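You operate a simulated robot arm through the tools that you are given. There is no shell and no other tool. Be economical: measure what you need, move in short steps, check, and stop when the job is done.

You are at the controls of a simulated two-armed robot. One attempt, no reset.

JOB
Seal the terminal case with the red seal pad and the grey cover.
Fine: pad first, cover over it, both thumb nuts round to TIGHT and no further.
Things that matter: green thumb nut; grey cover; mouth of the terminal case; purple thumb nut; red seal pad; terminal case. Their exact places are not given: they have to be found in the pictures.

The check looks at the end state, three seconds after you hand in, the way a careful person would. Anything else that was tipped, shoved, dropped, spilled or broken makes it a failure. Lids that push on must go on centred and level and be pressed home; caps that screw on are set level and turned clockwise until they are tight.

ROBOT AND FRAMES
Two 6-joint arms with fingered hands on one trunk, hanging from a carriage that runs on a gantry, over the field with the corners [-56.5, -164.1], [71.5, -164.1], [71.5, 65.9], [-56.5, 65.9] (x, y) and turns from -5.236 to 6.772 rad about z. Base frame: it is fixed where the carriage stands at the start and does not move with it; the origin is on the floor, on the carriage's upright axis, x ahead of it, y to its left, z up; the surface under the hand at the start is at about z = 90. Readings come in cm, rad, newtons and seconds.
The left shoulder is at the start at [4, 15.2, 146.7], the right one opposite. With the tool pointing down near the work surface each hand reaches from about 46 to 76 cm from the robot's upright axis, wherever it stands, measured 20 degrees to its own side. Places, roughly: green thumb nut [60, -10, 90]; mouth of the terminal case [60, 0, 90]; purple thumb nut [60, 10, 90]; terminal case [60, 0, 90]. Payload 4 kg a hand.
The tool frame of a hand sits at the grasp point between the pads (the TCP): z along the fingers, y along the line on which they close. The tips reach 3 cm beyond it. The gripper opens to 10.4 cm. The gripper's body begins 3.5 cm behind the TCP. The gripper is a hand of 5 fingers: y runs from the thumb to the fingers, the wrist lies at [-1.5, -10.4, -17.8] in the tool frame, and closing takes about 1.5 s.
Orientation is told as [roll, pitch, yaw] about the base's x, y, z axes, in that order, counted from this pose: with the fingers straight down and the wrist toward the robot, the tool's x, y and z point along [0, 1, 0], [1, 0, 0] and [0, 0, -1] of the base frame.

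CONTROLS
- The arms move only by the tool drive_tool. It takes "left_targets", "right_targets" or both (then of equal length, played together; a hand with none holds still); each is a list of rows, each a list of 2 entries, a list of its own where there are three numbers: the shift along the tool's x, y, z in m, then the turn, a rotation vector about the tool's x, y, z in rad. In form: [[[dx, dy, dz], [ax, ay, az]], ...]. A call has 1 to 8 rows; each row shifts and turns the commanded pose from where the row before left it, along the tool's axes as they then stand. "left_fingers" and "right_fingers" are, for a hand that has rows, the opening in per cent of the stroke, from 0 (shut) to 100 (fully open), set as the call begins (left out, the last holds). Each row takes 0.2 s and may step no farther than 5 cm and 0.15 rad from the row before; otherwise, or with a gripper value out of range, the whole call is refused. A pose out of reach is approached as far as the arm can. The call stops where the force on the tool passes 40 N (or 10 N more than at its start, if that is more) or the arm is blocked; 0.2 s more then pass. The fingers move at their own pace (about 4.5 cm/s each) and stop on an object; they squeeze with about 27 N. The grip force told is the motor's: it shows also when the fingers shut on nothing. Time passes only in rows, and 0.2 s behind the last, so rows that do not move let the fingers close. The reply holds the time, the measured pose of the TCP, the force on the tool along the base axes, the opening and the grip force, in the units named above and with some noise, with the torque about the TCP (base axes, N m) and any sound that the robot's microphone picked up.
- Cameras (640 x 400 px; columns grow to the right, rows downward): "scene" is now at [23.11, 0.59, 174.46]; the picture's right is [0.09, -1.00, 0.00], its down [-0.83, -0.07, -0.55] and it looks along [0.54, 0.05, -0.84] (base axes); focal length 279 px, centre (320, 200). "left" rides on the left gripper at [-6, -8.3, -12] in its tool frame; the picture's right is [-0.79, -0.29, 0.54], its down [0.56, -0.71, 0.44] and it looks along [0.26, 0.65, 0.72] (tool axes); focal length 234 px, centre (320, 200). "right" rides on the right gripper at [6, -8.3, -11.9] in its tool frame; the picture's right is [-0.79, 0.29, -0.54], its down [-0.56, -0.71, 0.44] and it looks along [-0.26, 0.65, 0.72] (tool axes); focal length 234 px, centre (320, 200).
- capture(camera): a new picture of that camera. It takes no simulated time.
- slide_trunk(by): slides the trunk up (or, below 0, down) by that many cm; the arms and the scene camera ride with it, the base frame stays. It gives what a move gives, with no picture.
- drive_base(legs): drives the robot by 1 to 6 legs, each [ahead, left, turn to the left] in cm, cm and rad, along the robot's own axes; the way and the turn of a leg run together, so that a leg with both is an arc; at most 150 cm and 3.142 rad a leg. The arms and the cameras ride along, it lands a little off, and it stops where it bumps. It keeps to its track: a leg is cut to what the track allows. It gives what a move gives.
- move_fingers(index, middle, ring, little, thumb_bend, thumb_turn, hand): sets how far each is bent, from 0 (flat) to 1 (curled in); at 0.3 the hand is open as for a grip, at 0.7 the pads meet at the TCP. One left out holds its place. A second passes; each finger stops where it meets its share of the squeeze, and holds until it gets a number again. A gripper value or a shape takes the hand back. It gives what a move gives, with no picture; readings hold the bend of each and the force on index, middle, ring, little, thumb and palm. thumb_turn goes from beside the hand (0) to across from the fingers (1), as for a grip.
- grasp_type(shape, hand): the hand has 5 fingers and takes this shape, open, in about a second: jaw (thumb against the fingers, like two jaws); tri (thumb and two fingers); tip (a fingertip pinch); poke (one finger out to press); point (the index stretched); flat (the hand flat); cup (the hand cupped); fist (a fist). The gripper value then closes the fingers along that shape, each until it touches; the sizes above hold for jaw. It gives what a move gives, with no picture.
- aim_head(pan, tilt): turns the head with the scene camera to pan (to the left, within 1.501 rad either way) and tilt (down, from -0.506 to 1.204), counted from straight ahead of the robot. It gives what a move gives.
- pixel_to_xyz(camera, pixels): there is no depth. For up to 12 entries [column, row, z] of the newest picture of that camera ("zoom" is the newest enlarged one), the place [x, y] in the base frame at which the ray of that pixel passes the height z, good to about 0.3 cm. It takes no simulated time.
- close_up(camera, box): a new picture of the part [left, top, right, bottom] of that camera's present view, enlarged. It takes no simulated time.
- job_done(): hands the job in; it is judged then, once.

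Keep the steps short. Do not move on a guess: measure, check each grasp and each placing, and mend mistakes. In all there are 80 turns and 62 pictures (those below and enlarged ones count). Leave the grippers open and the arms clear of the work at the hand-in unless told otherwise, and finish with a single line.

The tools are called as a command line: name --argument value ..., lists and objects as JSON in quotes. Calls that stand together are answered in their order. drive_tool: Moves the arms, as the interface text tells. Its arguments: {"type":"object","properties":{"left_targets":{"type":"array"},"left_fingers":{"type":"number"},"right_targets":{"type":"array"},"right_fingers":{"type":"number"}},"required":[]} The other tools are called the same way: slide_trunk (by) slides the trunk up or down; grasp_type (shape, hand) gives the hand a shape; move_fingers (index, middle, ring, little, thumb_bend, thumb_turn, hand) moves the fingers one by one; drive_base (legs) drives the base; aim_head (pan, tilt) turns the head that bears the scene camera; capture (camera) takes a picture; pixel_to_xyz (camera, pixels) gives the place at which the rays of pixels pass given heights; close_up (camera, box) takes an enlarged picture of a part of a camera's view; job_done () hands the job in.

At the start:

```text
time_s: 0.0
left_position: [56.07, 26.69, 124.25]
left_tool_rot: [0.001, 0.001, 0.0]
left_ft_force: [0.1, 0.0, -0.3]
left_ft_torque: [0.02, 0.01, 0.01]
left_width: 10.36
left_grip_force: 0.0
left_shape: jaw
left_bend: [0.3, 0.3, 0.3, 0.3, 0.3, 0.97]
left_finger forces: [0.0, 0.0, 0.1, 0.1, 0.0, 0.0]
right_position: [47.89, -20.11, 125.56]
right_tool_rot: [0.001, -0.003, -0.003]
right_ft_force: [-0.2, -0.3, -0.1]
right_ft_torque: [-0.01, 0.0, -0.03]
right_width: 10.36
right_grip_force: 0.0
right_shape: jaw
right_bend: [0.3, 0.3, 0.3, 0.3, 0.3, 0.97]
right_finger forces: [0.0, 0.0, 0.0, 0.0, 0.0, 0.0]
trunk travel left (down, up): [-64.0, 16.0]
robot x, y, heading: [-0.26, 0.18, 0.0]
head pan, tilt: [0.089, 0.993]
```

scene: 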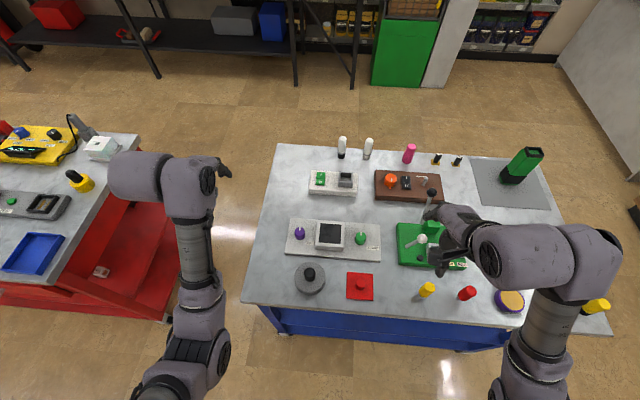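
right: 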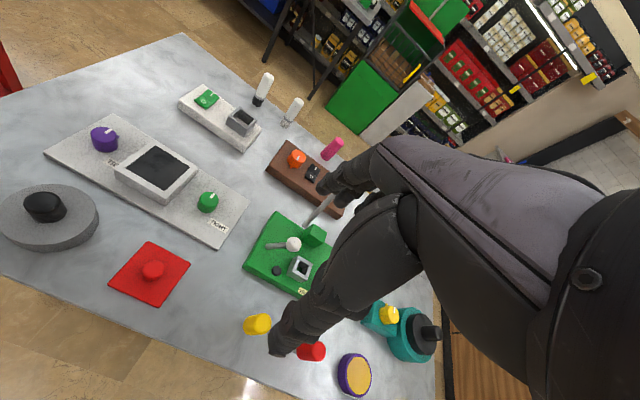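
left: 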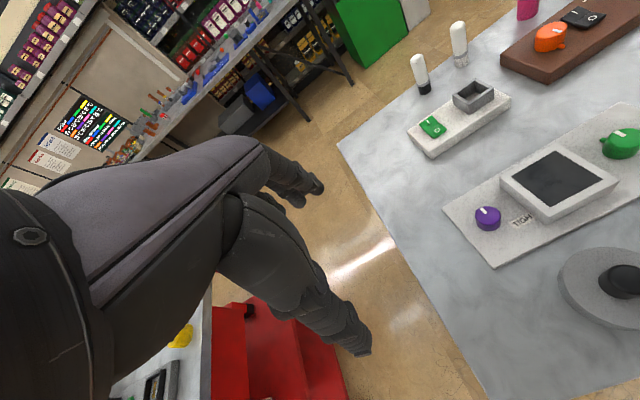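

I see the case at about (330,235) in the scene picture, with the purple nut at (299,232) and the green nut at (361,239). The red pad is at (360,286) and the grey cover at (310,277). I'll enlarge this area to read the details.

close_up --camera "scene" --box '[270, 205, 398, 310]'

close_up --camera "right" --box '[0, 100, 260, 310]'

```text
3.81 times, centred on (334, 258) of scene
```

zoom: 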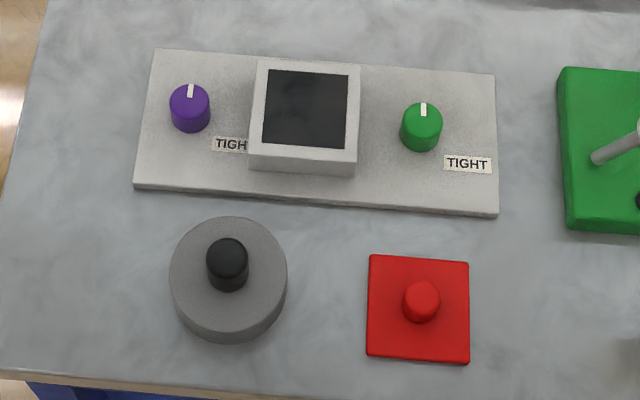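

```text
1.90 times, centred on (130, 205) of right
```

zoom: 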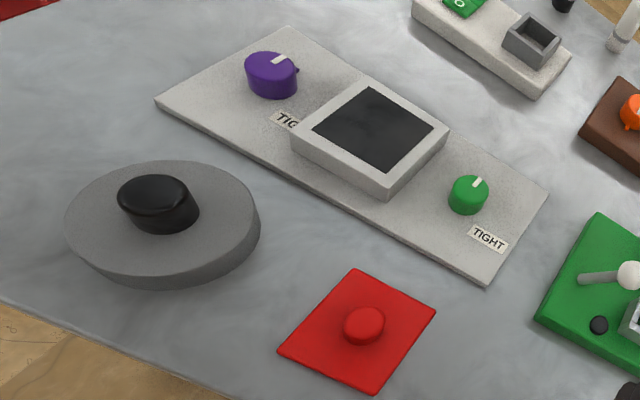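

The white marks on both nuts point away from the robot, and the TIGHT labels are at lower right, about 130° clockwise. I'll cross the rays from both cameras to get positions and heights.

pixel_to_xyz --camera "scene" --pixels '[[309.9, 272.0, 90], [309.9, 272.0, 98], [360.8, 283, 90], [360.8, 283, 96], [330.3, 233.4, 90], [330.3, 233.4, 96], [299.9, 231.3, 90], [299.9, 231.3, 96], [361, 236, 90], [361, 236, 96], [310, 276.4, 90], [310, 276.4, 96]]'

pixel_to_xyz --camera "zoom" --pixels '[[152, 193, 90], [152, 193, 98], [362, 322, 90], [362, 322, 96], [372, 129, 90], [372, 129, 96], [269, 65, 90], [269, 65, 96], [469, 187, 90], [469, 187, 96], [160, 215, 90], [160, 215, 96]]'

```text
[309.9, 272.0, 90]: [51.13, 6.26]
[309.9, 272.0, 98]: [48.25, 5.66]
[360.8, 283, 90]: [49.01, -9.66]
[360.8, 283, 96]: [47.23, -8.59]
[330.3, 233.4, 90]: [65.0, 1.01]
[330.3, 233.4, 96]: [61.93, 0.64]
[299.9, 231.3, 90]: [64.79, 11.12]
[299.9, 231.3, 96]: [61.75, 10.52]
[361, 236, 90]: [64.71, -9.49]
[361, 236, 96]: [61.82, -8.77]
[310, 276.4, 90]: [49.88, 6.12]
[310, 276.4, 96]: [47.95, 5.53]
```

```text
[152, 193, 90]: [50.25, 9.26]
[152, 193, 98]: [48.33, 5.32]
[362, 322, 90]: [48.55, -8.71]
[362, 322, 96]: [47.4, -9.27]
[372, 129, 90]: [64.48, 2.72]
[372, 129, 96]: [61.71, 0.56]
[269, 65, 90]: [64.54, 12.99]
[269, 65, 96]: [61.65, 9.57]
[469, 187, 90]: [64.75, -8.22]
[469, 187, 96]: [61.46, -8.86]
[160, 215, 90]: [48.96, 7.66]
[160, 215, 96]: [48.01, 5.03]
```

By triangulation, the cover knob top is at about (48.5,5.7,97) and the pad knob top at about (47.95,-9.0,93.5). The mouth is at about (62.1,0.7,95.7), and the nuts at about (62.7,10.7) and (62.5,-8.9). I need the sizes, so I'll take tighter close-ups.

close_up --camera "scene" --box '[290, 255, 386, 315]'

close_up --camera "scene" --box '[282, 206, 386, 271]'

close_up --camera "left" --box '[440, 120, 640, 330]'

```text
6.67 times, centred on (338, 285) of scene
```

zoom: 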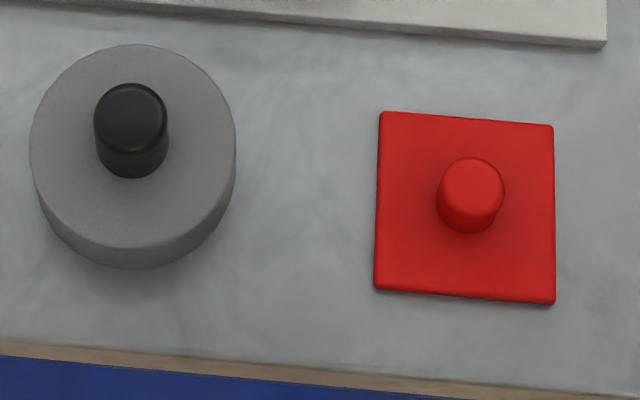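

```text
6.15 times, centred on (334, 238) of scene
```

zoom: 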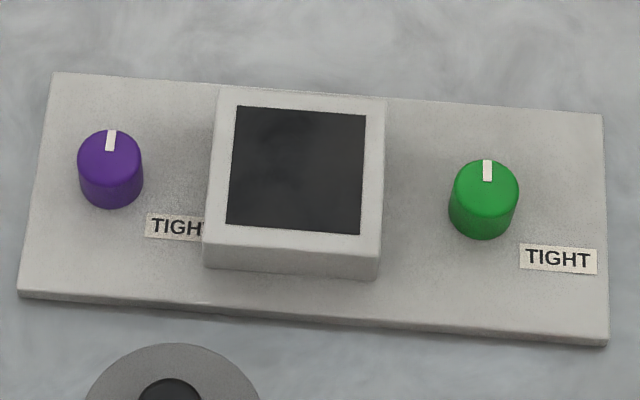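

```text
1.90 times, centred on (540, 225) of left
```

zoom: 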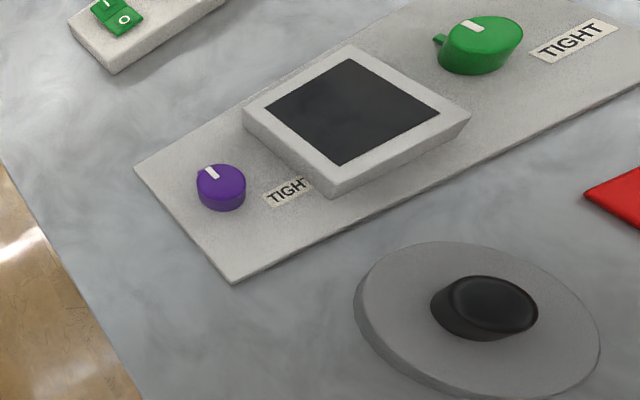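

I'll measure the sizes of the pad, the mouth opening and the case rim from their corners in the scene picture.

pixel_to_xyz --camera "scene" --pixels '[[347.1, 271.8, 91], [372.8, 273.8, 91], [373.2, 299.7, 91], [346.2, 298.5, 91], [320.7, 222.7, 95], [341.5, 224.2, 95], [340.5, 243.7, 95], [318.7, 241.6, 95], [317.7, 219.8, 95], [344.7, 221.4, 95], [343.9, 246.6, 95], [315.3, 244.2, 95]]'

pixel_to_xyz --camera "scene" --pixels '[[294.5, 278, 93], [325.4, 278, 93], [310, 261.8, 93], [309, 292.3, 93], [309, 295, 90], [294, 219.2, 91], [380, 226, 91], [380.5, 260.5, 91], [288.4, 252.4, 91], [303.9, 276.5, 93], [315.1, 276.5, 93]]'

```text
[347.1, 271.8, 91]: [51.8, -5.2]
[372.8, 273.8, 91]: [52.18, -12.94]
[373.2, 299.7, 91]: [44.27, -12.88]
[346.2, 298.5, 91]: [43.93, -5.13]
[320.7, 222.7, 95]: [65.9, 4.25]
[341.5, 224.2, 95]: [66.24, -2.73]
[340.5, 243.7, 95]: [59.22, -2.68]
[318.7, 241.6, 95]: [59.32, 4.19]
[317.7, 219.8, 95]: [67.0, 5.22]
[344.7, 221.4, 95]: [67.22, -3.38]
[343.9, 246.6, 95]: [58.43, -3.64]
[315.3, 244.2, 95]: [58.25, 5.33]
```

```text
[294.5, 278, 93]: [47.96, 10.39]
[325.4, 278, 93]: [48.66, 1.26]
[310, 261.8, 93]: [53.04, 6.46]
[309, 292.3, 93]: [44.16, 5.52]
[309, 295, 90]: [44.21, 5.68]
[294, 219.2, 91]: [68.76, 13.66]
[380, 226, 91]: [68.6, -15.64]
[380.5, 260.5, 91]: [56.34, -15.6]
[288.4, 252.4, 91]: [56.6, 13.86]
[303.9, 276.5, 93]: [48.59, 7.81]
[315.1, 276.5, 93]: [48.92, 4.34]
```

The pad is 7.8 cm square, the mouth is 6.9 cm and the case rim 8.7 cm, so the pad sits on the rim. The cover is 9.1 cm in diameter. The near parts are at the edge of reach, so I'll back the base by 6 cm.

drive_base --legs '[[-6, 0, 0]]'

```text
time_s: 1.0
left_position: [50.23, 26.75, 124.27]
left_tool_rot: [-0.001, -0.001, 0.0]
left_ft_force: [0.3, -0.5, 0.2]
left_ft_torque: [-0.05, -0.02, 0.03]
left_width: 10.36
left_grip_force: 0.0
left_shape: jaw
left_bend: [0.3, 0.3, 0.3, 0.3, 0.3, 0.97]
left_finger forces: [0.0, 0.1, 0.1, 0.1, 0.0, 0.1]
right_position: [41.91, -20.14, 125.47]
right_tool_rot: [0.0, -0.003, -0.002]
right_ft_force: [-0.2, -0.3, 0.5]
right_ft_torque: [-0.01, -0.02, 0.01]
right_width: 10.37
right_grip_force: 0.0
right_shape: jaw
right_bend: [0.3, 0.3, 0.3, 0.3, 0.3, 0.97]
right_finger forces: [0.0, 0.1, 0.0, 0.0, 0.0, 0.1]
trunk travel left (down, up): [-64.0, 16.0]
robot x, y, heading: [-6.33, -0.06, -0.004]
head pan, tilt: [0.089, 0.993]
```

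The right hand is at (41.9,-20.1,125.5). I'll bring it above the pad to about (48,-9,107).

drive_tool --right_targets '[[[0.028, 0.015, 0.04], [0, 0, 0]], [[0.028, 0.015, 0.04], [0, 0, 0]], [[0.028, 0.015, 0.04], [0, 0, 0]], [[0.027, 0.016, 0.04], [0, 0, 0]], [[0, 0, 0.025], [0, 0, 0]], [[0, 0, 0], [0, 0, 0]]]' --right_fingers 100

capture --camera "right"

capture --camera "scene"

```text
refused: row 1 steps farther than a row can; nothing moved
```

```text
53 pictures are left
```

right: 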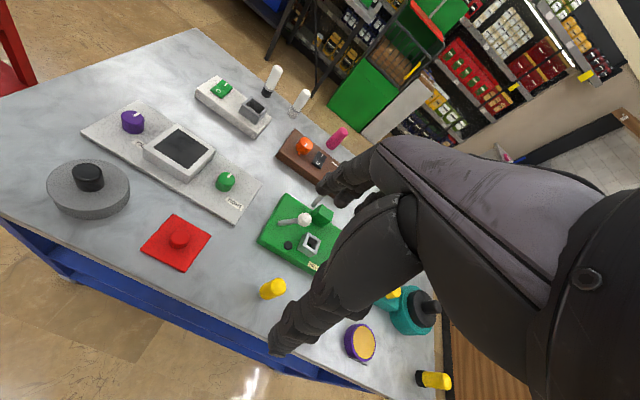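

```text
52 pictures are left
```

scene: 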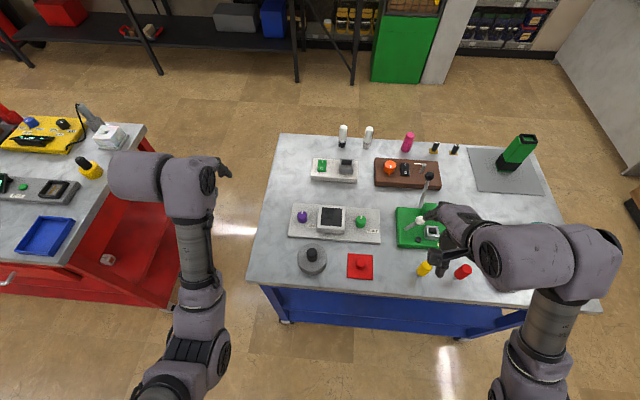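

That step was 5.1 cm, just over the limit. I'll split the move into smaller rows.

drive_tool --right_targets '[[[0.022, 0.012, 0.035], [0, 0, 0]], [[0.022, 0.012, 0.035], [0, 0, 0]], [[0.022, 0.012, 0.035], [0, 0, 0]], [[0.022, 0.012, 0.035], [0, 0, 0]], [[0.023, 0.013, 0.035], [0, 0, 0]], [[0, 0, 0], [0, 0, 0]]]' --right_fingers 100

```text
time_s: 2.4
left_position: [50.29, 26.84, 124.25]
left_tool_rot: [0.001, 0.001, -0.002]
left_ft_force: [-0.2, 0.1, 0.2]
left_ft_torque: [0.02, -0.02, 0.01]
left_width: 10.34
left_grip_force: 0.1
left_shape: jaw
left_bend: [0.3, 0.3, 0.3, 0.3, 0.3, 0.97]
left_finger forces: [0.1, 0.0, 0.0, 0.1, 0.0, 0.0]
right_position: [44.24, -22.24, 110.64]
right_tool_rot: [0.008, -0.004, -0.006]
right_ft_force: [-0.2, -0.4, -0.3]
right_ft_torque: [-0.01, -0.02, -0.01]
right_width: 10.39
right_grip_force: 0.0
right_shape: jaw
right_bend: [0.3, 0.3, 0.3, 0.3, 0.3, 0.97]
right_finger forces: [0.1, 0.1, 0.0, 0.0, 0.0, 0.1]
right hand out of reach, approached as far as the arm can: row 1, 2, 3, 4, 5
trunk travel left (down, up): [-64.0, 16.0]
robot x, y, heading: [-5.81, 0.25, -0.001]
head pan, tilt: [0.089, 0.993]
```

The arm says it can't reach there and now stands at (44.2,-22.2,110.6). I'll try going forward and sideways from here to learn where the limits are.

drive_tool --right_targets '[[[0, 0.04, 0], [0, 0, 0]], [[0.0, 0.04, 0], [0, 0, 0]], [[0.04, 0.0, 0], [0, 0, 0]], [[0.04, 0, 0], [0, 0, 0]], [[0.0, 0, 0], [0, 0, 0]]]'

```text
time_s: 3.6
left_position: [50.23, 26.84, 124.25]
left_tool_rot: [-0.001, 0.0, -0.002]
left_ft_force: [0.3, 0.0, 0.3]
left_ft_torque: [-0.03, -0.01, 0.01]
left_width: 10.37
left_grip_force: 0.1
left_shape: jaw
left_bend: [0.3, 0.3, 0.3, 0.3, 0.3, 0.97]
left_finger forces: [0.1, 0.0, 0.0, 0.1, 0.0, 0.1]
right_position: [44.83, -21.62, 113.87]
right_tool_rot: [0.007, -0.004, -0.001]
right_ft_force: [0.0, 0.0, -0.1]
right_ft_torque: [-0.01, 0.0, 0.0]
right_width: 10.37
right_grip_force: 0.0
right_shape: jaw
right_bend: [0.3, 0.3, 0.3, 0.3, 0.3, 0.97]
right_finger forces: [0.1, 0.0, 0.1, 0.1, 0.1, 0.0]
right hand out of reach, approached as far as the arm can: row 1, 2, 3, 4
trunk travel left (down, up): [-64.0, 16.0]
robot x, y, heading: [-5.85, -0.05, -0.0]
head pan, tilt: [0.089, 0.993]
```

Even a forward move fails at this height. I'll test a move straight down, then straight back and out.

drive_tool --right_targets '[[[0, 0.0, 0.02], [0, 0, 0]], [[0, 0.0, 0.02], [0, 0, 0]], [[0, 0, 0], [0, 0, 0]]]'

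capture --camera "scene"

```text
time_s: 4.4
left_position: [50.24, 26.9, 124.29]
left_tool_rot: [-0.001, 0.001, 0.0]
left_ft_force: [-0.1, -0.1, 0.7]
left_ft_torque: [-0.04, 0.03, 0.03]
left_width: 10.37
left_grip_force: 0.1
left_shape: jaw
left_bend: [0.3, 0.3, 0.3, 0.3, 0.3, 0.97]
left_finger forces: [0.0, 0.1, 0.1, 0.0, 0.0, 0.0]
right_position: [44.23, -22.45, 110.22]
right_tool_rot: [0.003, -0.006, -0.006]
right_ft_force: [-0.7, -0.1, -0.2]
right_ft_torque: [-0.01, 0.0, -0.01]
right_width: 10.41
right_grip_force: 0.2
right_shape: jaw
right_bend: [0.3, 0.3, 0.3, 0.3, 0.3, 0.97]
right_finger forces: [0.0, 0.0, 0.0, 0.0, 0.0, 0.0]
right hand out of reach, approached as far as the arm can: row 1, 2
trunk travel left (down, up): [-64.0, 16.0]
robot x, y, heading: [-6.13, 0.07, 0.004]
head pan, tilt: [0.089, 0.993]
```

```text
51 pictures are left
```

scene: 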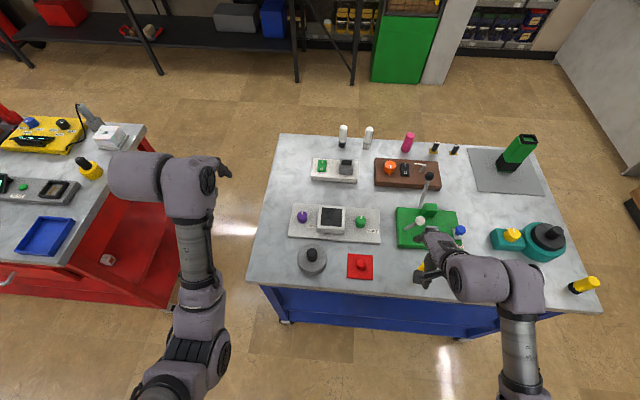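

The arm looks stuck, perhaps because the accumulated command went too far inward. I'll walk the command back outward (−y) and see which rows become reachable.

drive_tool --right_targets '[[[-0.04, 0.0, 0], [0, 0, 0]], [[-0.04, 0.0, 0], [0, 0, 0]], [[-0.04, 0, 0], [0, 0, 0]], [[-0.04, 0, 0], [0, 0, 0]], [[-0.04, 0, 0], [0, 0, 0]], [[0, 0, 0], [0, 0, 0]]]'

```text
time_s: 5.8
left_position: [50.24, 26.93, 124.21]
left_tool_rot: [0.0, 0.0, 0.001]
left_ft_force: [0.0, -0.3, 0.5]
left_ft_torque: [0.0, 0.01, -0.02]
left_width: 10.35
left_grip_force: 0.1
left_shape: jaw
left_bend: [0.3, 0.3, 0.3, 0.3, 0.3, 0.97]
left_finger forces: [0.0, 0.0, 0.0, 0.0, 0.0, 0.0]
right_position: [42.85, -41.88, 110.8]
right_tool_rot: [-0.003, -0.005, -0.007]
right_ft_force: [-1.1, -0.5, -0.9]
right_ft_torque: [0.0, 0.0, -0.02]
right_width: 10.4
right_grip_force: 0.0
right_shape: jaw
right_bend: [0.3, 0.3, 0.3, 0.3, 0.3, 0.97]
right_finger forces: [0.0, 0.0, 0.0, 0.1, 0.0, 0.0]
right hand out of reach, approached as far as the arm can: row 5
trunk travel left (down, up): [-64.0, 16.0]
robot x, y, heading: [-6.06, -0.04, 0.004]
head pan, tilt: [0.089, 0.993]
```

From (44,-22) the outward moves work, so this hand can only go inward to about 23° off the robot's axis. I'll shift the base to the left, about [+6,+25], so that the work lies on the right hand's side.

drive_base --legs '[[6, 25, 0]]'

```text
time_s: 7.6
left_position: [55.94, 52.07, 124.28]
left_tool_rot: [0.0, -0.001, 0.002]
left_ft_force: [-0.5, 0.1, -0.5]
left_ft_torque: [-0.02, 0.0, 0.01]
left_width: 10.37
left_grip_force: 0.0
left_shape: jaw
left_bend: [0.3, 0.3, 0.3, 0.3, 0.3, 0.97]
left_finger forces: [0.0, 0.0, 0.0, 0.1, 0.0, 0.0]
right_position: [48.82, -16.77, 110.77]
right_tool_rot: [-0.002, -0.007, -0.004]
right_ft_force: [-0.6, 1.0, -0.6]
right_ft_torque: [0.0, 0.03, -0.04]
right_width: 10.4
right_grip_force: 0.0
right_shape: jaw
right_bend: [0.3, 0.3, 0.3, 0.3, 0.3, 0.97]
right_finger forces: [0.0, 0.0, 0.0, 0.1, 0.0, 0.1]
trunk travel left (down, up): [-64.0, 16.0]
robot x, y, heading: [-0.36, 24.98, 0.003]
head pan, tilt: [0.089, 0.993]
```

The right hand is at (48.8,-16.8,110.8). I'll move it over the pad to (48,-9,106) and look.

drive_tool --right_targets '[[[0.04, -0.004, 0.01], [0, 0, 0]], [[0.037, -0.004, 0.02], [0, 0, 0]], [[0, 0, 0.015], [0, 0, 0]], [[0, 0, 0], [0, 0, 0]]]'

capture --camera "right"

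aim_head --pan -0.5 --tilt 0.95

capture --camera "scene"

```text
time_s: 8.6
left_position: [56.13, 52.05, 124.24]
left_tool_rot: [-0.001, 0.001, 0.0]
left_ft_force: [0.8, 0.4, 1.0]
left_ft_torque: [-0.02, 0.02, -0.03]
left_width: 10.35
left_grip_force: 0.1
left_shape: jaw
left_bend: [0.3, 0.3, 0.3, 0.3, 0.3, 0.97]
left_finger forces: [0.0, 0.1, 0.0, 0.0, 0.0, 0.0]
right_position: [48.22, -8.87, 106.21]
right_tool_rot: [0.0, -0.005, -0.005]
right_ft_force: [0.7, -0.1, 0.3]
right_ft_torque: [0.02, 0.01, 0.02]
right_width: 10.37
right_grip_force: 0.0
right_shape: jaw
right_bend: [0.3, 0.3, 0.3, 0.3, 0.3, 0.97]
right_finger forces: [0.0, 0.1, 0.1, 0.1, 0.0, 0.0]
trunk travel left (down, up): [-64.0, 16.0]
robot x, y, heading: [0.0, 25.26, 0.001]
head pan, tilt: [0.089, 0.993]
```

```text
50 pictures are left
```

right: 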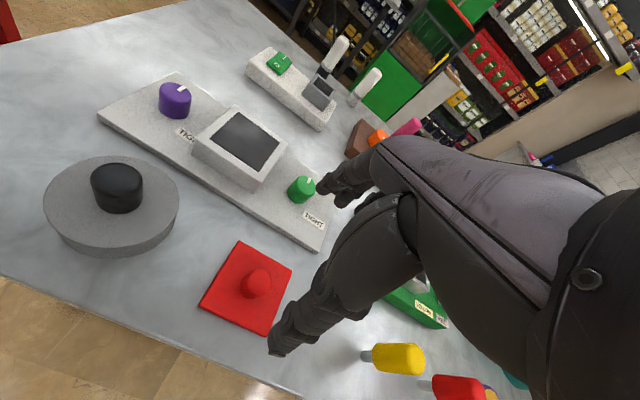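

```text
time_s: 9.6
left_position: [56.09, 51.93, 124.24]
left_tool_rot: [-0.001, -0.001, 0.001]
left_ft_force: [-0.5, 0.0, 0.2]
left_ft_torque: [0.04, -0.01, 0.0]
left_width: 10.39
left_grip_force: 0.0
left_shape: jaw
left_bend: [0.3, 0.3, 0.3, 0.3, 0.3, 0.97]
left_finger forces: [0.0, 0.0, 0.0, 0.0, 0.1, 0.0]
right_position: [48.24, -8.85, 106.12]
right_tool_rot: [-0.001, -0.005, -0.006]
right_ft_force: [-0.3, 0.0, -0.2]
right_ft_torque: [0.0, 0.01, 0.01]
right_width: 10.37
right_grip_force: 0.1
right_shape: jaw
right_bend: [0.3, 0.3, 0.3, 0.3, 0.3, 0.97]
right_finger forces: [0.0, 0.1, 0.1, 0.1, 0.1, 0.1]
trunk travel left (down, up): [-64.0, 16.0]
robot x, y, heading: [-0.24, 25.37, -0.0]
head pan, tilt: [-0.499, 0.949]
```

```text
49 pictures are left
```

scene: 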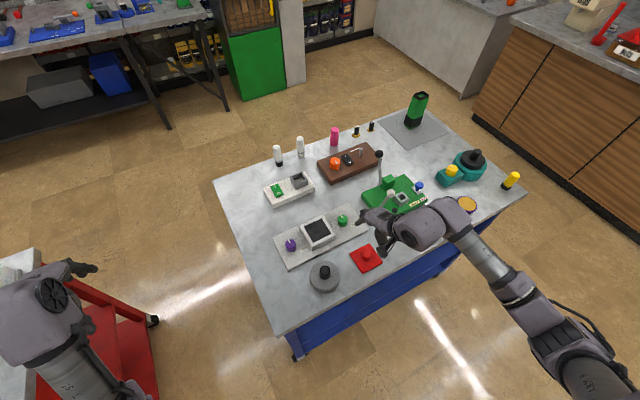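

Now I have two separate viewpoints. I'll take enlarged pictures of both for an accurate triangulation.

close_up --camera "right" --box '[30, 60, 350, 340]'

close_up --camera "scene" --box '[270, 200, 400, 300]'

```text
1.43 times, centred on (190, 200) of right
```

zoom: 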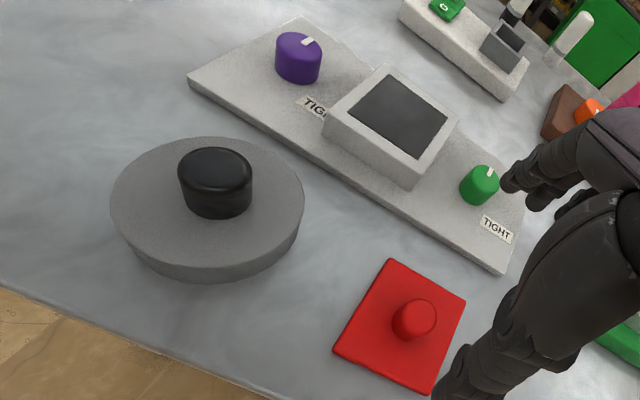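

```text
4.00 times, centred on (335, 250) of scene
```

zoom: 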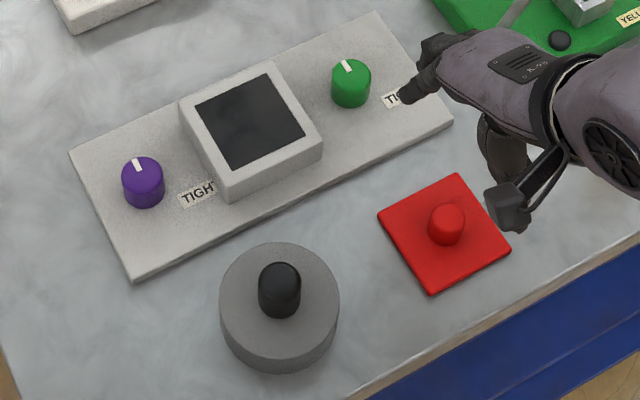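

pixel_to_xyz --camera "right" --pixels '[[116.5, 177.6, 94], [116.5, 177.6, 98], [258.6, 279.8, 92], [258.6, 279.8, 96], [245.3, 141.2, 92], [245.3, 141.2, 96], [176, 92.2, 92], [176, 92.2, 96], [302.7, 183.2, 92], [302.7, 183.2, 96], [113, 198, 92], [113, 198, 94]]'

pixel_to_xyz --camera "zoom" --pixels '[[279, 278, 94], [279, 278, 98], [447, 218, 92], [447, 218, 96], [250, 121, 92], [250, 121, 96], [142, 171, 92], [142, 171, 96], [351, 72, 92], [351, 72, 96], [279, 302, 92], [279, 302, 94]]'

```text
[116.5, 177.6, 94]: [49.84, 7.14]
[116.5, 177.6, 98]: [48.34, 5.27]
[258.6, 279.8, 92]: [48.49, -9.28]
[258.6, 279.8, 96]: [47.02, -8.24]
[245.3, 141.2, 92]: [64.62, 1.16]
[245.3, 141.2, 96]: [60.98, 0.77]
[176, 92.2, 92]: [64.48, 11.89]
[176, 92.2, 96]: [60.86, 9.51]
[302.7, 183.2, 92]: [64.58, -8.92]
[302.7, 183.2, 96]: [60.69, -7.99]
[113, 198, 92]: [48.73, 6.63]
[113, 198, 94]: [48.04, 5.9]
```

```text
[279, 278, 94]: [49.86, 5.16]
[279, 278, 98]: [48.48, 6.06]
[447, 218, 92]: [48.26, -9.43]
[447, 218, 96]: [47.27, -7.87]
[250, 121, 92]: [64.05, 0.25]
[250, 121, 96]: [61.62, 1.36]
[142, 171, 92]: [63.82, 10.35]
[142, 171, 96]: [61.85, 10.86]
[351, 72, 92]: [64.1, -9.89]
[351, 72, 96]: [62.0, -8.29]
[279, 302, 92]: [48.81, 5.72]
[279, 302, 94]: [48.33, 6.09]
```

The results are: case rim top z≈94.2 with the mouth centre at (62.75,0.85), nut tops z≈94 at (62.7,10.6) and (62.8,-8.9), pad knob (47.95,-9.0) with its top at 93.5, and cover knob (48.7,5.85) with its top at 97. I'll lower the open hand over the pad knob to z≈98.5 and look.

drive_tool --right_targets '[[[-0.0015, -0.003, 0.025], [0, 0, 0]], [[0, 0, 0.025], [0, 0, 0]], [[0, 0, 0.025], [0, 0, 0]], [[0, 0, 0], [0, 0, 0]]]'

capture --camera "right"

close_up --camera "scene" --box '[320, 210, 420, 275]'

```text
time_s: 10.6
left_position: [56.12, 52.1, 124.28]
left_tool_rot: [0.0, 0.0, 0.003]
left_ft_force: [-0.3, 0.7, -0.3]
left_ft_torque: [-0.01, -0.01, 0.01]
left_width: 10.37
left_grip_force: 0.0
left_shape: jaw
left_bend: [0.3, 0.3, 0.3, 0.3, 0.3, 0.97]
left_finger forces: [0.0, 0.1, 0.0, 0.0, 0.0, 0.1]
right_position: [46.33, -8.54, 100.15]
right_tool_rot: [-0.004, -0.007, -0.011]
right_ft_force: [0.2, -0.3, 0.6]
right_ft_torque: [-0.02, 0.02, 0.0]
right_width: 10.37
right_grip_force: 0.1
right_shape: jaw
right_bend: [0.3, 0.3, 0.3, 0.3, 0.3, 0.97]
right_finger forces: [0.0, 0.1, 0.0, 0.0, 0.0, 0.0]
right hand out of reach, approached as far as the arm can: row 2, 3
trunk travel left (down, up): [-64.0, 16.0]
robot x, y, heading: [-0.22, 25.39, 0.003]
head pan, tilt: [-0.499, 0.949]
```

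```text
46 pictures are left
```

right: 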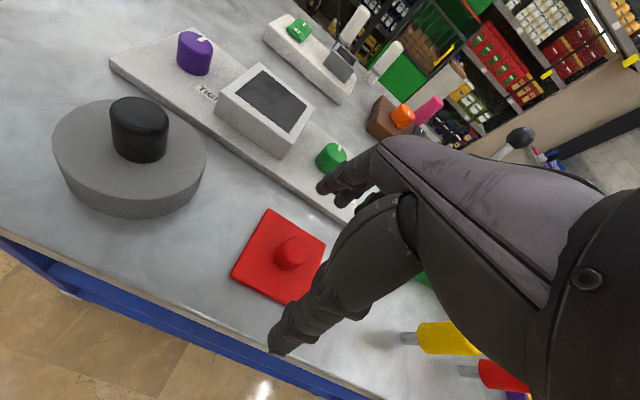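

```text
6.15 times, centred on (370, 242) of scene
```

zoom: 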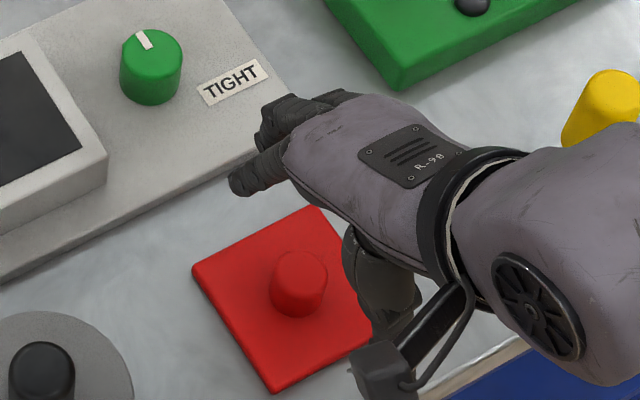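

The arm stopped at (46.3,-8.5,100.2) at its downward limit, so I'll lower the trunk. First I'll lift the hand 8 cm and bring it back over the knob, then slide the trunk down 12 cm.

drive_tool --right_targets '[[[0, 0, -0.04], [0, 0, 0]], [[-0.003, 0.015, -0.04], [0, 0, 0]], [[0, 0, -0.03], [0, 0, 0]], [[0, 0, 0], [0, 0, 0]]]'

slide_trunk --by -12

```text
time_s: 11.6
left_position: [55.96, 51.92, 124.3]
left_tool_rot: [-0.001, -0.001, 0.0]
left_ft_force: [0.2, 0.5, 0.5]
left_ft_torque: [0.01, -0.03, -0.01]
left_width: 10.36
left_grip_force: 0.0
left_shape: jaw
left_bend: [0.3, 0.3, 0.3, 0.3, 0.3, 0.97]
left_finger forces: [0.0, 0.0, 0.1, 0.0, 0.2, 0.0]
right_position: [47.61, -8.94, 111.05]
right_tool_rot: [-0.002, -0.005, -0.007]
right_ft_force: [0.2, 0.9, -0.8]
right_ft_torque: [-0.01, -0.02, 0.02]
right_width: 10.38
right_grip_force: 0.1
right_shape: jaw
right_bend: [0.3, 0.3, 0.3, 0.3, 0.3, 0.97]
right_finger forces: [0.0, 0.0, 0.0, 0.1, 0.1, 0.0]
trunk travel left (down, up): [-64.0, 16.0]
robot x, y, heading: [-0.05, 24.95, 0.001]
head pan, tilt: [-0.499, 0.949]
```

```text
time_s: 13.1
left_position: [56.24, 52.06, 112.16]
left_tool_rot: [-0.002, 0.0, 0.001]
left_ft_force: [-0.5, 0.5, -0.2]
left_ft_torque: [-0.01, -0.02, -0.01]
left_width: 10.37
left_grip_force: 0.0
left_shape: jaw
left_bend: [0.3, 0.3, 0.3, 0.3, 0.3, 0.97]
left_finger forces: [0.0, 0.0, 0.0, 0.0, 0.1, 0.0]
right_position: [47.67, -8.97, 99.08]
right_tool_rot: [-0.001, -0.004, -0.005]
right_ft_force: [-0.7, -1.3, 0.4]
right_ft_torque: [-0.02, 0.0, 0.01]
right_width: 10.38
right_grip_force: 0.0
right_shape: jaw
right_bend: [0.3, 0.3, 0.3, 0.3, 0.3, 0.97]
right_finger forces: [0.0, 0.1, 0.0, 0.1, 0.0, 0.0]
trunk travel left (down, up): [-52.0, 28.0]
robot x, y, heading: [-0.26, 25.23, 0.005]
head pan, tilt: [-0.499, 0.949]
```

The hand is at (47.7,-9.0,99.1). Next I'll step down to z≈94.3, right over the knob.

drive_tool --right_targets '[[[0, 0.003, 0.02], [0, 0, 0]], [[0, 0, 0.018], [0, 0, 0]], [[0, 0, 0.01], [0, 0, 0]], [[0, 0, 0], [0, 0, 0]]]'

close_up --camera "scene" --box '[320, 190, 420, 255]'

capture --camera "right"

```text
time_s: 14.1
left_position: [56.11, 52.05, 112.3]
left_tool_rot: [0.0, 0.0, 0.002]
left_ft_force: [0.0, 0.1, -0.8]
left_ft_torque: [0.02, -0.03, 0.01]
left_width: 10.38
left_grip_force: 0.0
left_shape: jaw
left_bend: [0.3, 0.3, 0.3, 0.3, 0.3, 0.97]
left_finger forces: [0.0, 0.1, 0.0, 0.1, 0.1, 0.1]
right_position: [47.92, -8.9, 94.21]
right_tool_rot: [-0.002, -0.004, -0.008]
right_ft_force: [0.2, -0.1, 0.8]
right_ft_torque: [0.0, 0.0, -0.04]
right_width: 10.38
right_grip_force: 0.0
right_shape: jaw
right_bend: [0.3, 0.3, 0.3, 0.3, 0.3, 0.97]
right_finger forces: [0.0, 0.0, 0.1, 0.0, 0.1, 0.1]
trunk travel left (down, up): [-52.0, 28.0]
robot x, y, heading: [0.05, 25.37, -0.002]
head pan, tilt: [-0.499, 0.949]
```

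```text
6.15 times, centred on (370, 222) of scene
```

zoom: 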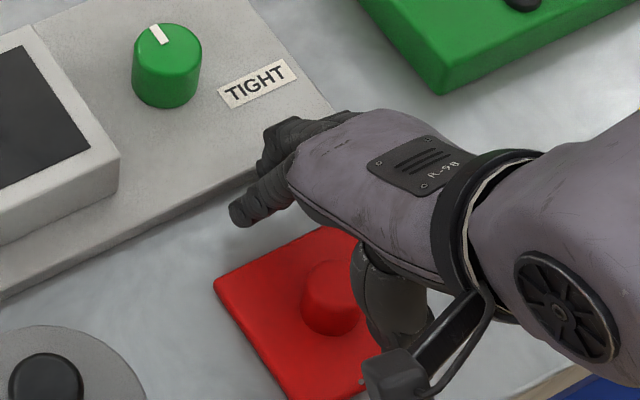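

```text
43 pictures are left
```

right: 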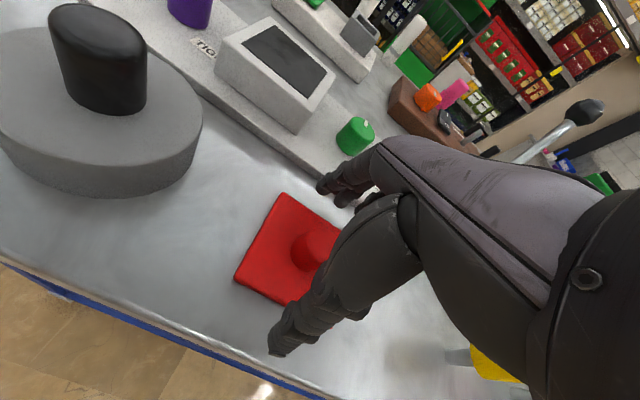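

The hand straddles the knob. Now I'll close it.

drive_tool --right_targets '[[[0, 0, 0], [0, 0, 0]], [[0, 0, 0], [0, 0, 0]], [[0, 0, 0], [0, 0, 0]], [[0, 0, 0], [0, 0, 0]], [[0, 0, 0], [0, 0, 0]], [[0, 0, 0], [0, 0, 0]], [[0, 0, 0], [0, 0, 0]], [[0, 0, 0], [0, 0, 0]]]' --right_fingers 0

close_up --camera "scene" --box '[320, 190, 420, 255]'

```text
time_s: 15.9
left_position: [56.16, 52.02, 112.2]
left_tool_rot: [0.0, 0.0, 0.0]
left_ft_force: [0.0, 0.4, 0.3]
left_ft_torque: [0.0, 0.0, -0.01]
left_width: 10.39
left_grip_force: 0.1
left_shape: jaw
left_bend: [0.3, 0.3, 0.3, 0.3, 0.3, 0.97]
left_finger forces: [0.0, 0.0, 0.0, 0.1, 0.1, 0.0]
right_position: [47.91, -9.04, 94.08]
right_tool_rot: [-0.001, -0.004, -0.006]
right_ft_force: [-1.2, 0.2, 1.4]
right_ft_torque: [0.0, -0.04, -0.01]
right_width: 2.09
right_grip_force: 27.6
right_shape: jaw
right_bend: [0.73, 0.58, 0.64, 0.71, 0.75, 1.0]
right_finger forces: [13.1, 9.8, 0.0, 0.0, 22.3, 0.0]
trunk travel left (down, up): [-52.0, 28.0]
robot x, y, heading: [0.06, 25.23, 0.002]
head pan, tilt: [-0.499, 0.949]
```

```text
6.15 times, centred on (370, 222) of scene
```

zoom: 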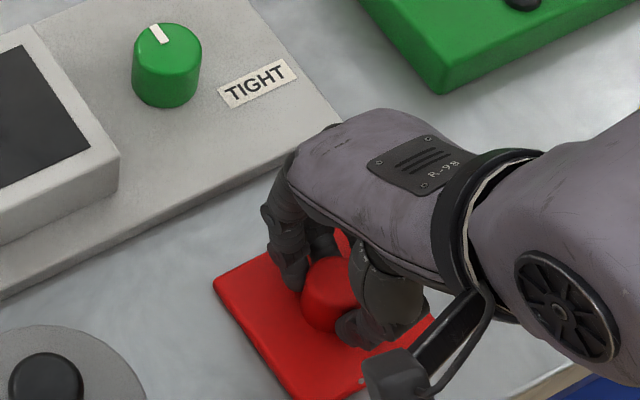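

Index, middle and thumb hold the knob (13, 10 and 22 N). I'll lift 8 cm and check.

drive_tool --right_targets '[[[0, 0, -0.02], [0, 0, 0]], [[0, 0, -0.03], [0, 0, 0]], [[0, 0, -0.03], [0, 0, 0]], [[0, 0, 0], [0, 0, 0]]]'

capture --camera "right"

close_up --camera "scene" --box '[300, 170, 430, 260]'

```text
time_s: 16.9
left_position: [56.06, 52.02, 112.26]
left_tool_rot: [0.001, -0.001, 0.002]
left_ft_force: [0.2, -0.3, -0.2]
left_ft_torque: [0.02, 0.01, 0.0]
left_width: 10.39
left_grip_force: 0.1
left_shape: jaw
left_bend: [0.3, 0.3, 0.3, 0.3, 0.3, 0.97]
left_finger forces: [0.0, 0.1, 0.0, 0.1, 0.0, 0.0]
right_position: [47.88, -9.05, 102.29]
right_tool_rot: [-0.003, -0.004, -0.009]
right_ft_force: [-0.3, 0.5, 0.2]
right_ft_torque: [0.01, 0.01, -0.01]
right_width: 2.09
right_grip_force: 27.1
right_shape: jaw
right_bend: [0.73, 0.58, 0.64, 0.71, 0.75, 1.0]
right_finger forces: [13.9, 10.4, 0.0, 0.0, 22.3, 0.0]
trunk travel left (down, up): [-52.0, 28.0]
robot x, y, heading: [-0.37, 25.54, 0.002]
head pan, tilt: [-0.499, 0.949]
```

```text
41 pictures are left
```

right: 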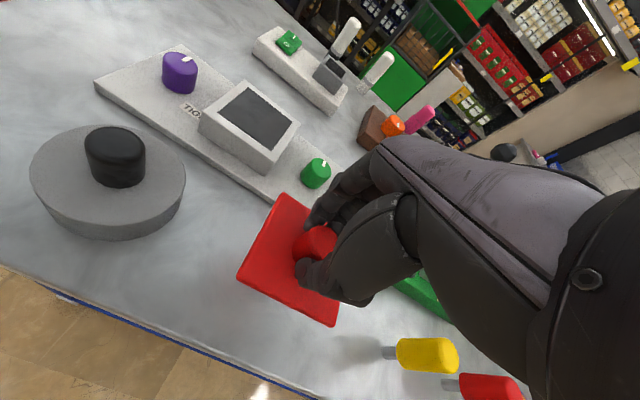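

```text
4.44 times, centred on (365, 215) of scene
```

zoom: 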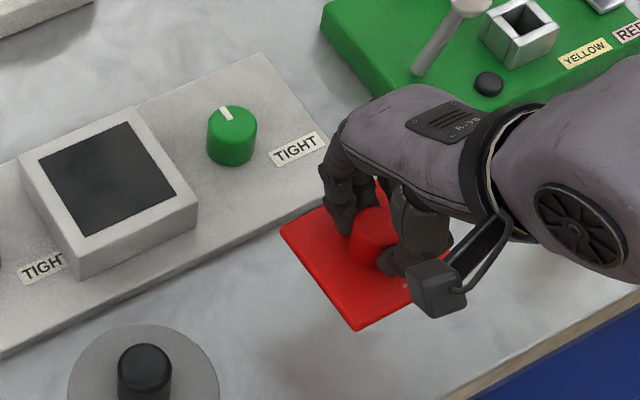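

The pad is held level. I'll move it at height to above the mouth (62.7,0.85): +14.8 cm in x and +9.9 cm in y.

drive_tool --right_targets '[[[0.0247, 0.037, 0], [0, 0, 0]], [[0.0247, 0.037, 0], [0, 0, 0]], [[0.0247, 0.037, 0], [0, 0, 0]], [[0.0247, 0.037, 0], [0, 0, 0]], [[0, 0, 0], [0, 0, 0]]]'

close_up --camera "scene" --box '[270, 160, 400, 250]'

capture --camera "right"

```text
time_s: 18.1
left_position: [56.07, 51.89, 112.26]
left_tool_rot: [-0.002, 0.0, 0.001]
left_ft_force: [-0.4, 0.5, -0.2]
left_ft_torque: [0.0, -0.01, -0.01]
left_width: 10.37
left_grip_force: 0.1
left_shape: jaw
left_bend: [0.3, 0.3, 0.3, 0.3, 0.3, 0.97]
left_finger forces: [0.0, 0.1, 0.0, 0.0, 0.0, 0.0]
right_position: [55.76, -0.13, 104.35]
right_tool_rot: [0.016, -0.012, -0.033]
right_ft_force: [-0.1, 0.2, 1.1]
right_ft_torque: [0.03, 0.01, 0.0]
right_width: 2.09
right_grip_force: 27.5
right_shape: jaw
right_bend: [0.73, 0.58, 0.64, 0.71, 0.75, 1.0]
right_finger forces: [13.8, 10.6, 0.0, 0.0, 22.0, 0.0]
right hand out of reach, approached as far as the arm can: row 2, 3, 4
trunk travel left (down, up): [-52.0, 28.0]
robot x, y, heading: [-0.06, 25.29, -0.002]
head pan, tilt: [-0.499, 0.949]
```

```text
4.44 times, centred on (335, 205) of scene
```

zoom: 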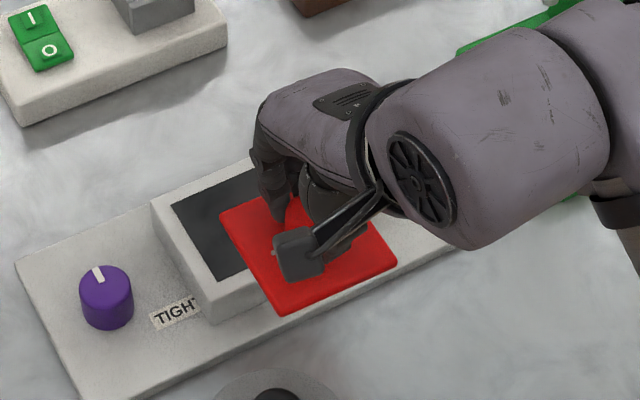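

```text
38 pictures are left
```

right: 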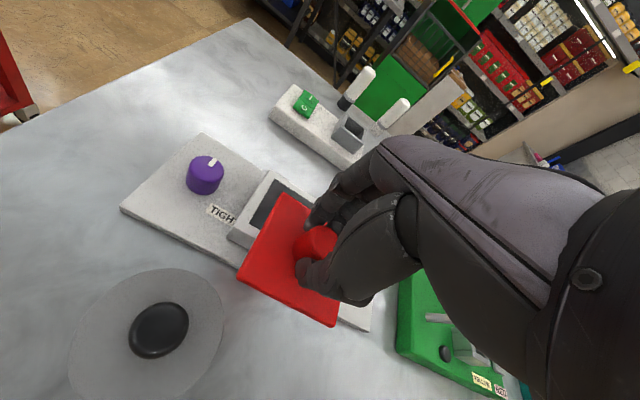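

The inward limit here is about 24° off the axis. I'll back the arm 5 cm to the right for slack, then drive the base ahead and left so that the hand ends over the mouth.

drive_tool --right_targets '[[[-0.03, 0, 0], [0, 0, 0]], [[-0.03, 0, 0.015], [0, 0, 0]], [[0, 0, 0], [0, 0, 0]]]'

drive_base --legs '[[7, 7, 0]]'

```text
time_s: 18.9
left_position: [56.07, 52.0, 112.22]
left_tool_rot: [-0.001, 0.002, 0.0]
left_ft_force: [-0.4, -0.1, 0.0]
left_ft_torque: [0.03, 0.0, 0.01]
left_width: 10.37
left_grip_force: 0.0
left_shape: jaw
left_bend: [0.3, 0.3, 0.3, 0.3, 0.3, 0.97]
left_finger forces: [0.1, 0.1, 0.0, 0.1, 0.1, 0.0]
right_position: [54.39, -5.99, 103.32]
right_tool_rot: [-0.001, -0.008, -0.012]
right_ft_force: [1.1, -0.3, -0.8]
right_ft_torque: [0.02, -0.01, -0.02]
right_width: 2.08
right_grip_force: 26.9
right_shape: jaw
right_bend: [0.73, 0.58, 0.64, 0.71, 0.75, 1.0]
right_finger forces: [13.8, 10.6, 0.1, 0.0, 22.1, 0.0]
right hand out of reach, approached as far as the arm can: row 1, 2
trunk travel left (down, up): [-52.0, 28.0]
robot x, y, heading: [-0.45, 24.56, -0.001]
head pan, tilt: [-0.499, 0.949]
```

```text
time_s: 20.1
left_position: [63.11, 59.14, 112.34]
left_tool_rot: [-0.001, 0.0, 0.002]
left_ft_force: [0.5, -0.1, 1.2]
left_ft_torque: [-0.06, 0.0, 0.03]
left_width: 10.37
left_grip_force: 0.1
left_shape: jaw
left_bend: [0.3, 0.3, 0.3, 0.3, 0.3, 0.97]
left_finger forces: [0.0, 0.1, 0.0, 0.0, 0.0, 0.0]
right_position: [61.39, 1.07, 103.26]
right_tool_rot: [0.001, -0.008, -0.01]
right_ft_force: [0.4, -0.8, -0.1]
right_ft_torque: [0.0, 0.02, 0.0]
right_width: 2.09
right_grip_force: 27.3
right_shape: jaw
right_bend: [0.73, 0.58, 0.64, 0.71, 0.75, 1.0]
right_finger forces: [13.9, 10.5, 0.0, 0.0, 22.0, 0.0]
trunk travel left (down, up): [-52.0, 28.0]
robot x, y, heading: [7.05, 32.15, 0.004]
head pan, tilt: [-0.499, 0.949]
```

The base is now at (7,32). The arm was radially fully extended, so I need the shoulder lower and closer. I'll raise the hand 8 cm, then lower the trunk 10 cm.

drive_tool --right_targets '[[[0, 0, -0.04], [0, 0, 0]], [[0, 0, -0.04], [0, 0, 0]], [[0, 0, 0], [0, 0, 0]]]'

slide_trunk --by -10

```text
time_s: 20.9
left_position: [63.1, 59.04, 112.3]
left_tool_rot: [0.001, 0.0, 0.0]
left_ft_force: [-0.6, -0.5, 0.6]
left_ft_torque: [0.01, 0.03, 0.05]
left_width: 10.38
left_grip_force: 0.1
left_shape: jaw
left_bend: [0.3, 0.3, 0.3, 0.3, 0.3, 0.97]
left_finger forces: [0.0, 0.0, 0.0, 0.0, 0.0, 0.0]
right_position: [61.28, 1.02, 111.31]
right_tool_rot: [0.002, -0.004, -0.014]
right_ft_force: [-0.8, -0.6, 0.0]
right_ft_torque: [0.01, 0.0, 0.03]
right_width: 2.09
right_grip_force: 27.0
right_shape: jaw
right_bend: [0.73, 0.58, 0.64, 0.71, 0.75, 1.0]
right_finger forces: [14.0, 10.7, 0.0, 0.0, 22.0, 0.0]
trunk travel left (down, up): [-52.0, 28.0]
robot x, y, heading: [6.83, 31.98, -0.001]
head pan, tilt: [-0.499, 0.949]
```

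```text
time_s: 22.2
left_position: [63.14, 58.95, 102.3]
left_tool_rot: [-0.001, -0.001, 0.002]
left_ft_force: [0.0, 0.0, -0.1]
left_ft_torque: [0.01, 0.02, 0.0]
left_width: 10.36
left_grip_force: 0.1
left_shape: jaw
left_bend: [0.3, 0.3, 0.3, 0.3, 0.3, 0.97]
left_finger forces: [0.0, 0.0, 0.0, 0.0, 0.1, 0.0]
right_position: [61.46, 0.99, 101.37]
right_tool_rot: [0.001, -0.008, -0.011]
right_ft_force: [0.7, -0.2, 0.3]
right_ft_torque: [-0.01, 0.02, -0.02]
right_width: 2.08
right_grip_force: 27.6
right_shape: jaw
right_bend: [0.73, 0.58, 0.64, 0.71, 0.75, 1.0]
right_finger forces: [13.9, 10.7, 0.0, 0.1, 22.0, 0.1]
trunk travel left (down, up): [-42.0, 38.0]
robot x, y, heading: [7.04, 32.06, -0.003]
head pan, tilt: [-0.499, 0.949]
```

The right hand is at (61.4,1.0,101.4). I'll centre it on (62.7,0.85), raise the left hand for clearance, and look.

drive_tool --right_targets '[[[-0.0015, 0.013, 0], [0, 0, -0.01]], [[0, 0, 0.015], [0, 0, 0]], [[0, 0, 0.0], [0, 0, 0]]]' --left_targets '[[[0, 0, -0.04], [0, 0, 0]], [[0, 0, -0.04], [0, 0, 0]], [[0, 0, -0.03], [0, 0, 0]]]'

capture --camera "scene"

capture --camera "right"

```text
time_s: 23.0
left_position: [65.59, 58.91, 111.29]
left_tool_rot: [0.001, -0.001, 0.001]
left_ft_force: [0.3, 0.0, 0.3]
left_ft_torque: [-0.04, 0.03, -0.01]
left_width: 10.37
left_grip_force: 0.0
left_shape: jaw
left_bend: [0.3, 0.3, 0.3, 0.3, 0.3, 0.97]
left_finger forces: [0.0, 0.1, 0.1, 0.0, 0.0, 0.1]
left hand out of reach, approached as far as the arm can: row 2, 3
right_position: [62.83, 0.81, 99.84]
right_tool_rot: [0.001, -0.009, -0.004]
right_ft_force: [0.1, 0.6, 0.0]
right_ft_torque: [-0.02, 0.05, 0.03]
right_width: 2.12
right_grip_force: 26.8
right_shape: jaw
right_bend: [0.73, 0.58, 0.64, 0.71, 0.75, 1.0]
right_finger forces: [13.8, 10.7, 0.0, 0.0, 21.9, 0.0]
trunk travel left (down, up): [-42.0, 38.0]
robot x, y, heading: [6.85, 31.97, 0.009]
head pan, tilt: [-0.499, 0.949]
```

```text
37 pictures are left
```

scene: 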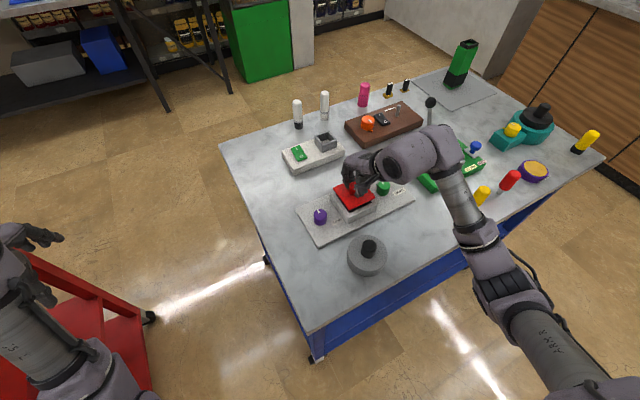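

```text
36 pictures are left
```

right: 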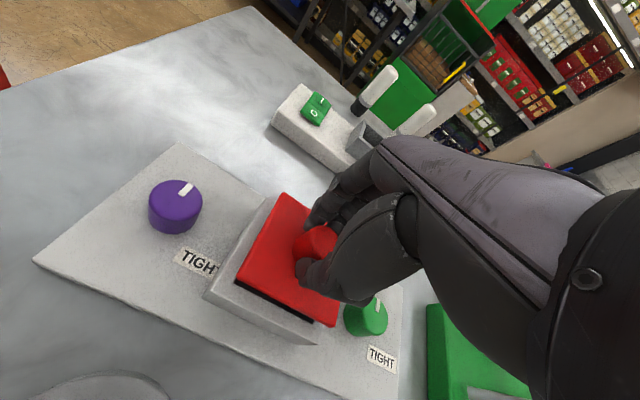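

The pad hovers over the case with its bottom at about 95.7. I'll lower 1.1 cm and check the centring close up.

drive_tool --right_targets '[[[0, 0, 0.006], [0, 0, 0]], [[0, 0, 0.005], [0, 0, 0]], [[0, 0, 0.0], [0, 0, 0]]]'

close_up --camera "scene" --box '[300, 155, 410, 235]'

close_up --camera "right" --box '[180, 170, 420, 370]'

```text
time_s: 23.8
left_position: [65.54, 58.93, 111.37]
left_tool_rot: [0.0, -0.002, -0.001]
left_ft_force: [0.4, 0.2, -0.1]
left_ft_torque: [-0.01, -0.02, 0.01]
left_width: 10.4
left_grip_force: 0.1
left_shape: jaw
left_bend: [0.3, 0.3, 0.3, 0.3, 0.3, 0.97]
left_finger forces: [0.1, 0.0, 0.0, 0.0, 0.0, 0.0]
right_position: [62.7, 0.79, 98.74]
right_tool_rot: [0.003, -0.009, -0.008]
right_ft_force: [-0.9, -0.5, 2.1]
right_ft_torque: [-0.01, -0.09, -0.01]
right_width: 2.09
right_grip_force: 26.8
right_shape: jaw
right_bend: [0.73, 0.58, 0.64, 0.71, 0.75, 1.0]
right_finger forces: [13.8, 10.8, 0.1, 0.0, 22.3, 0.1]
trunk travel left (down, up): [-42.0, 38.0]
robot x, y, heading: [6.99, 32.1, -0.0]
head pan, tilt: [-0.499, 0.949]
```

```text
5.00 times, centred on (355, 195) of scene
```

zoom: 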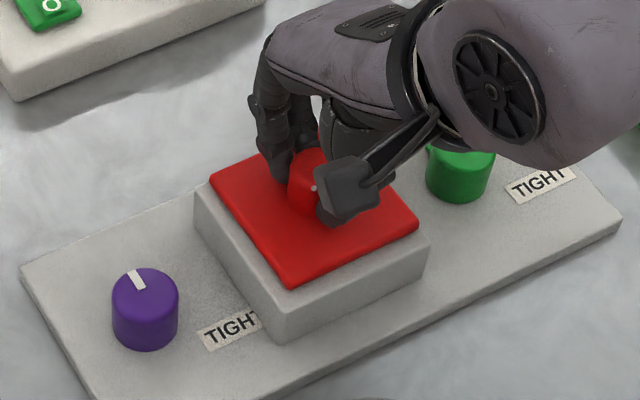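

```text
2.00 times, centred on (300, 270) of right
```

zoom: 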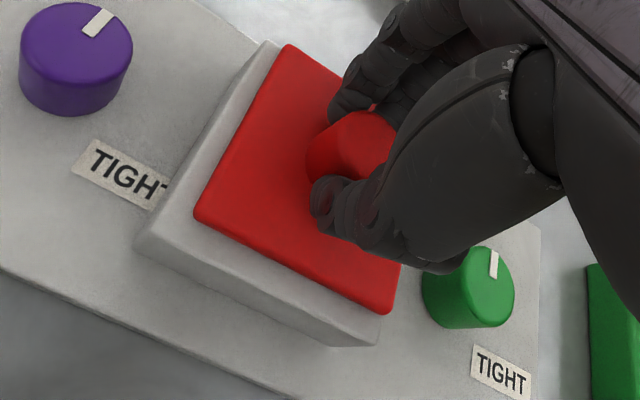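

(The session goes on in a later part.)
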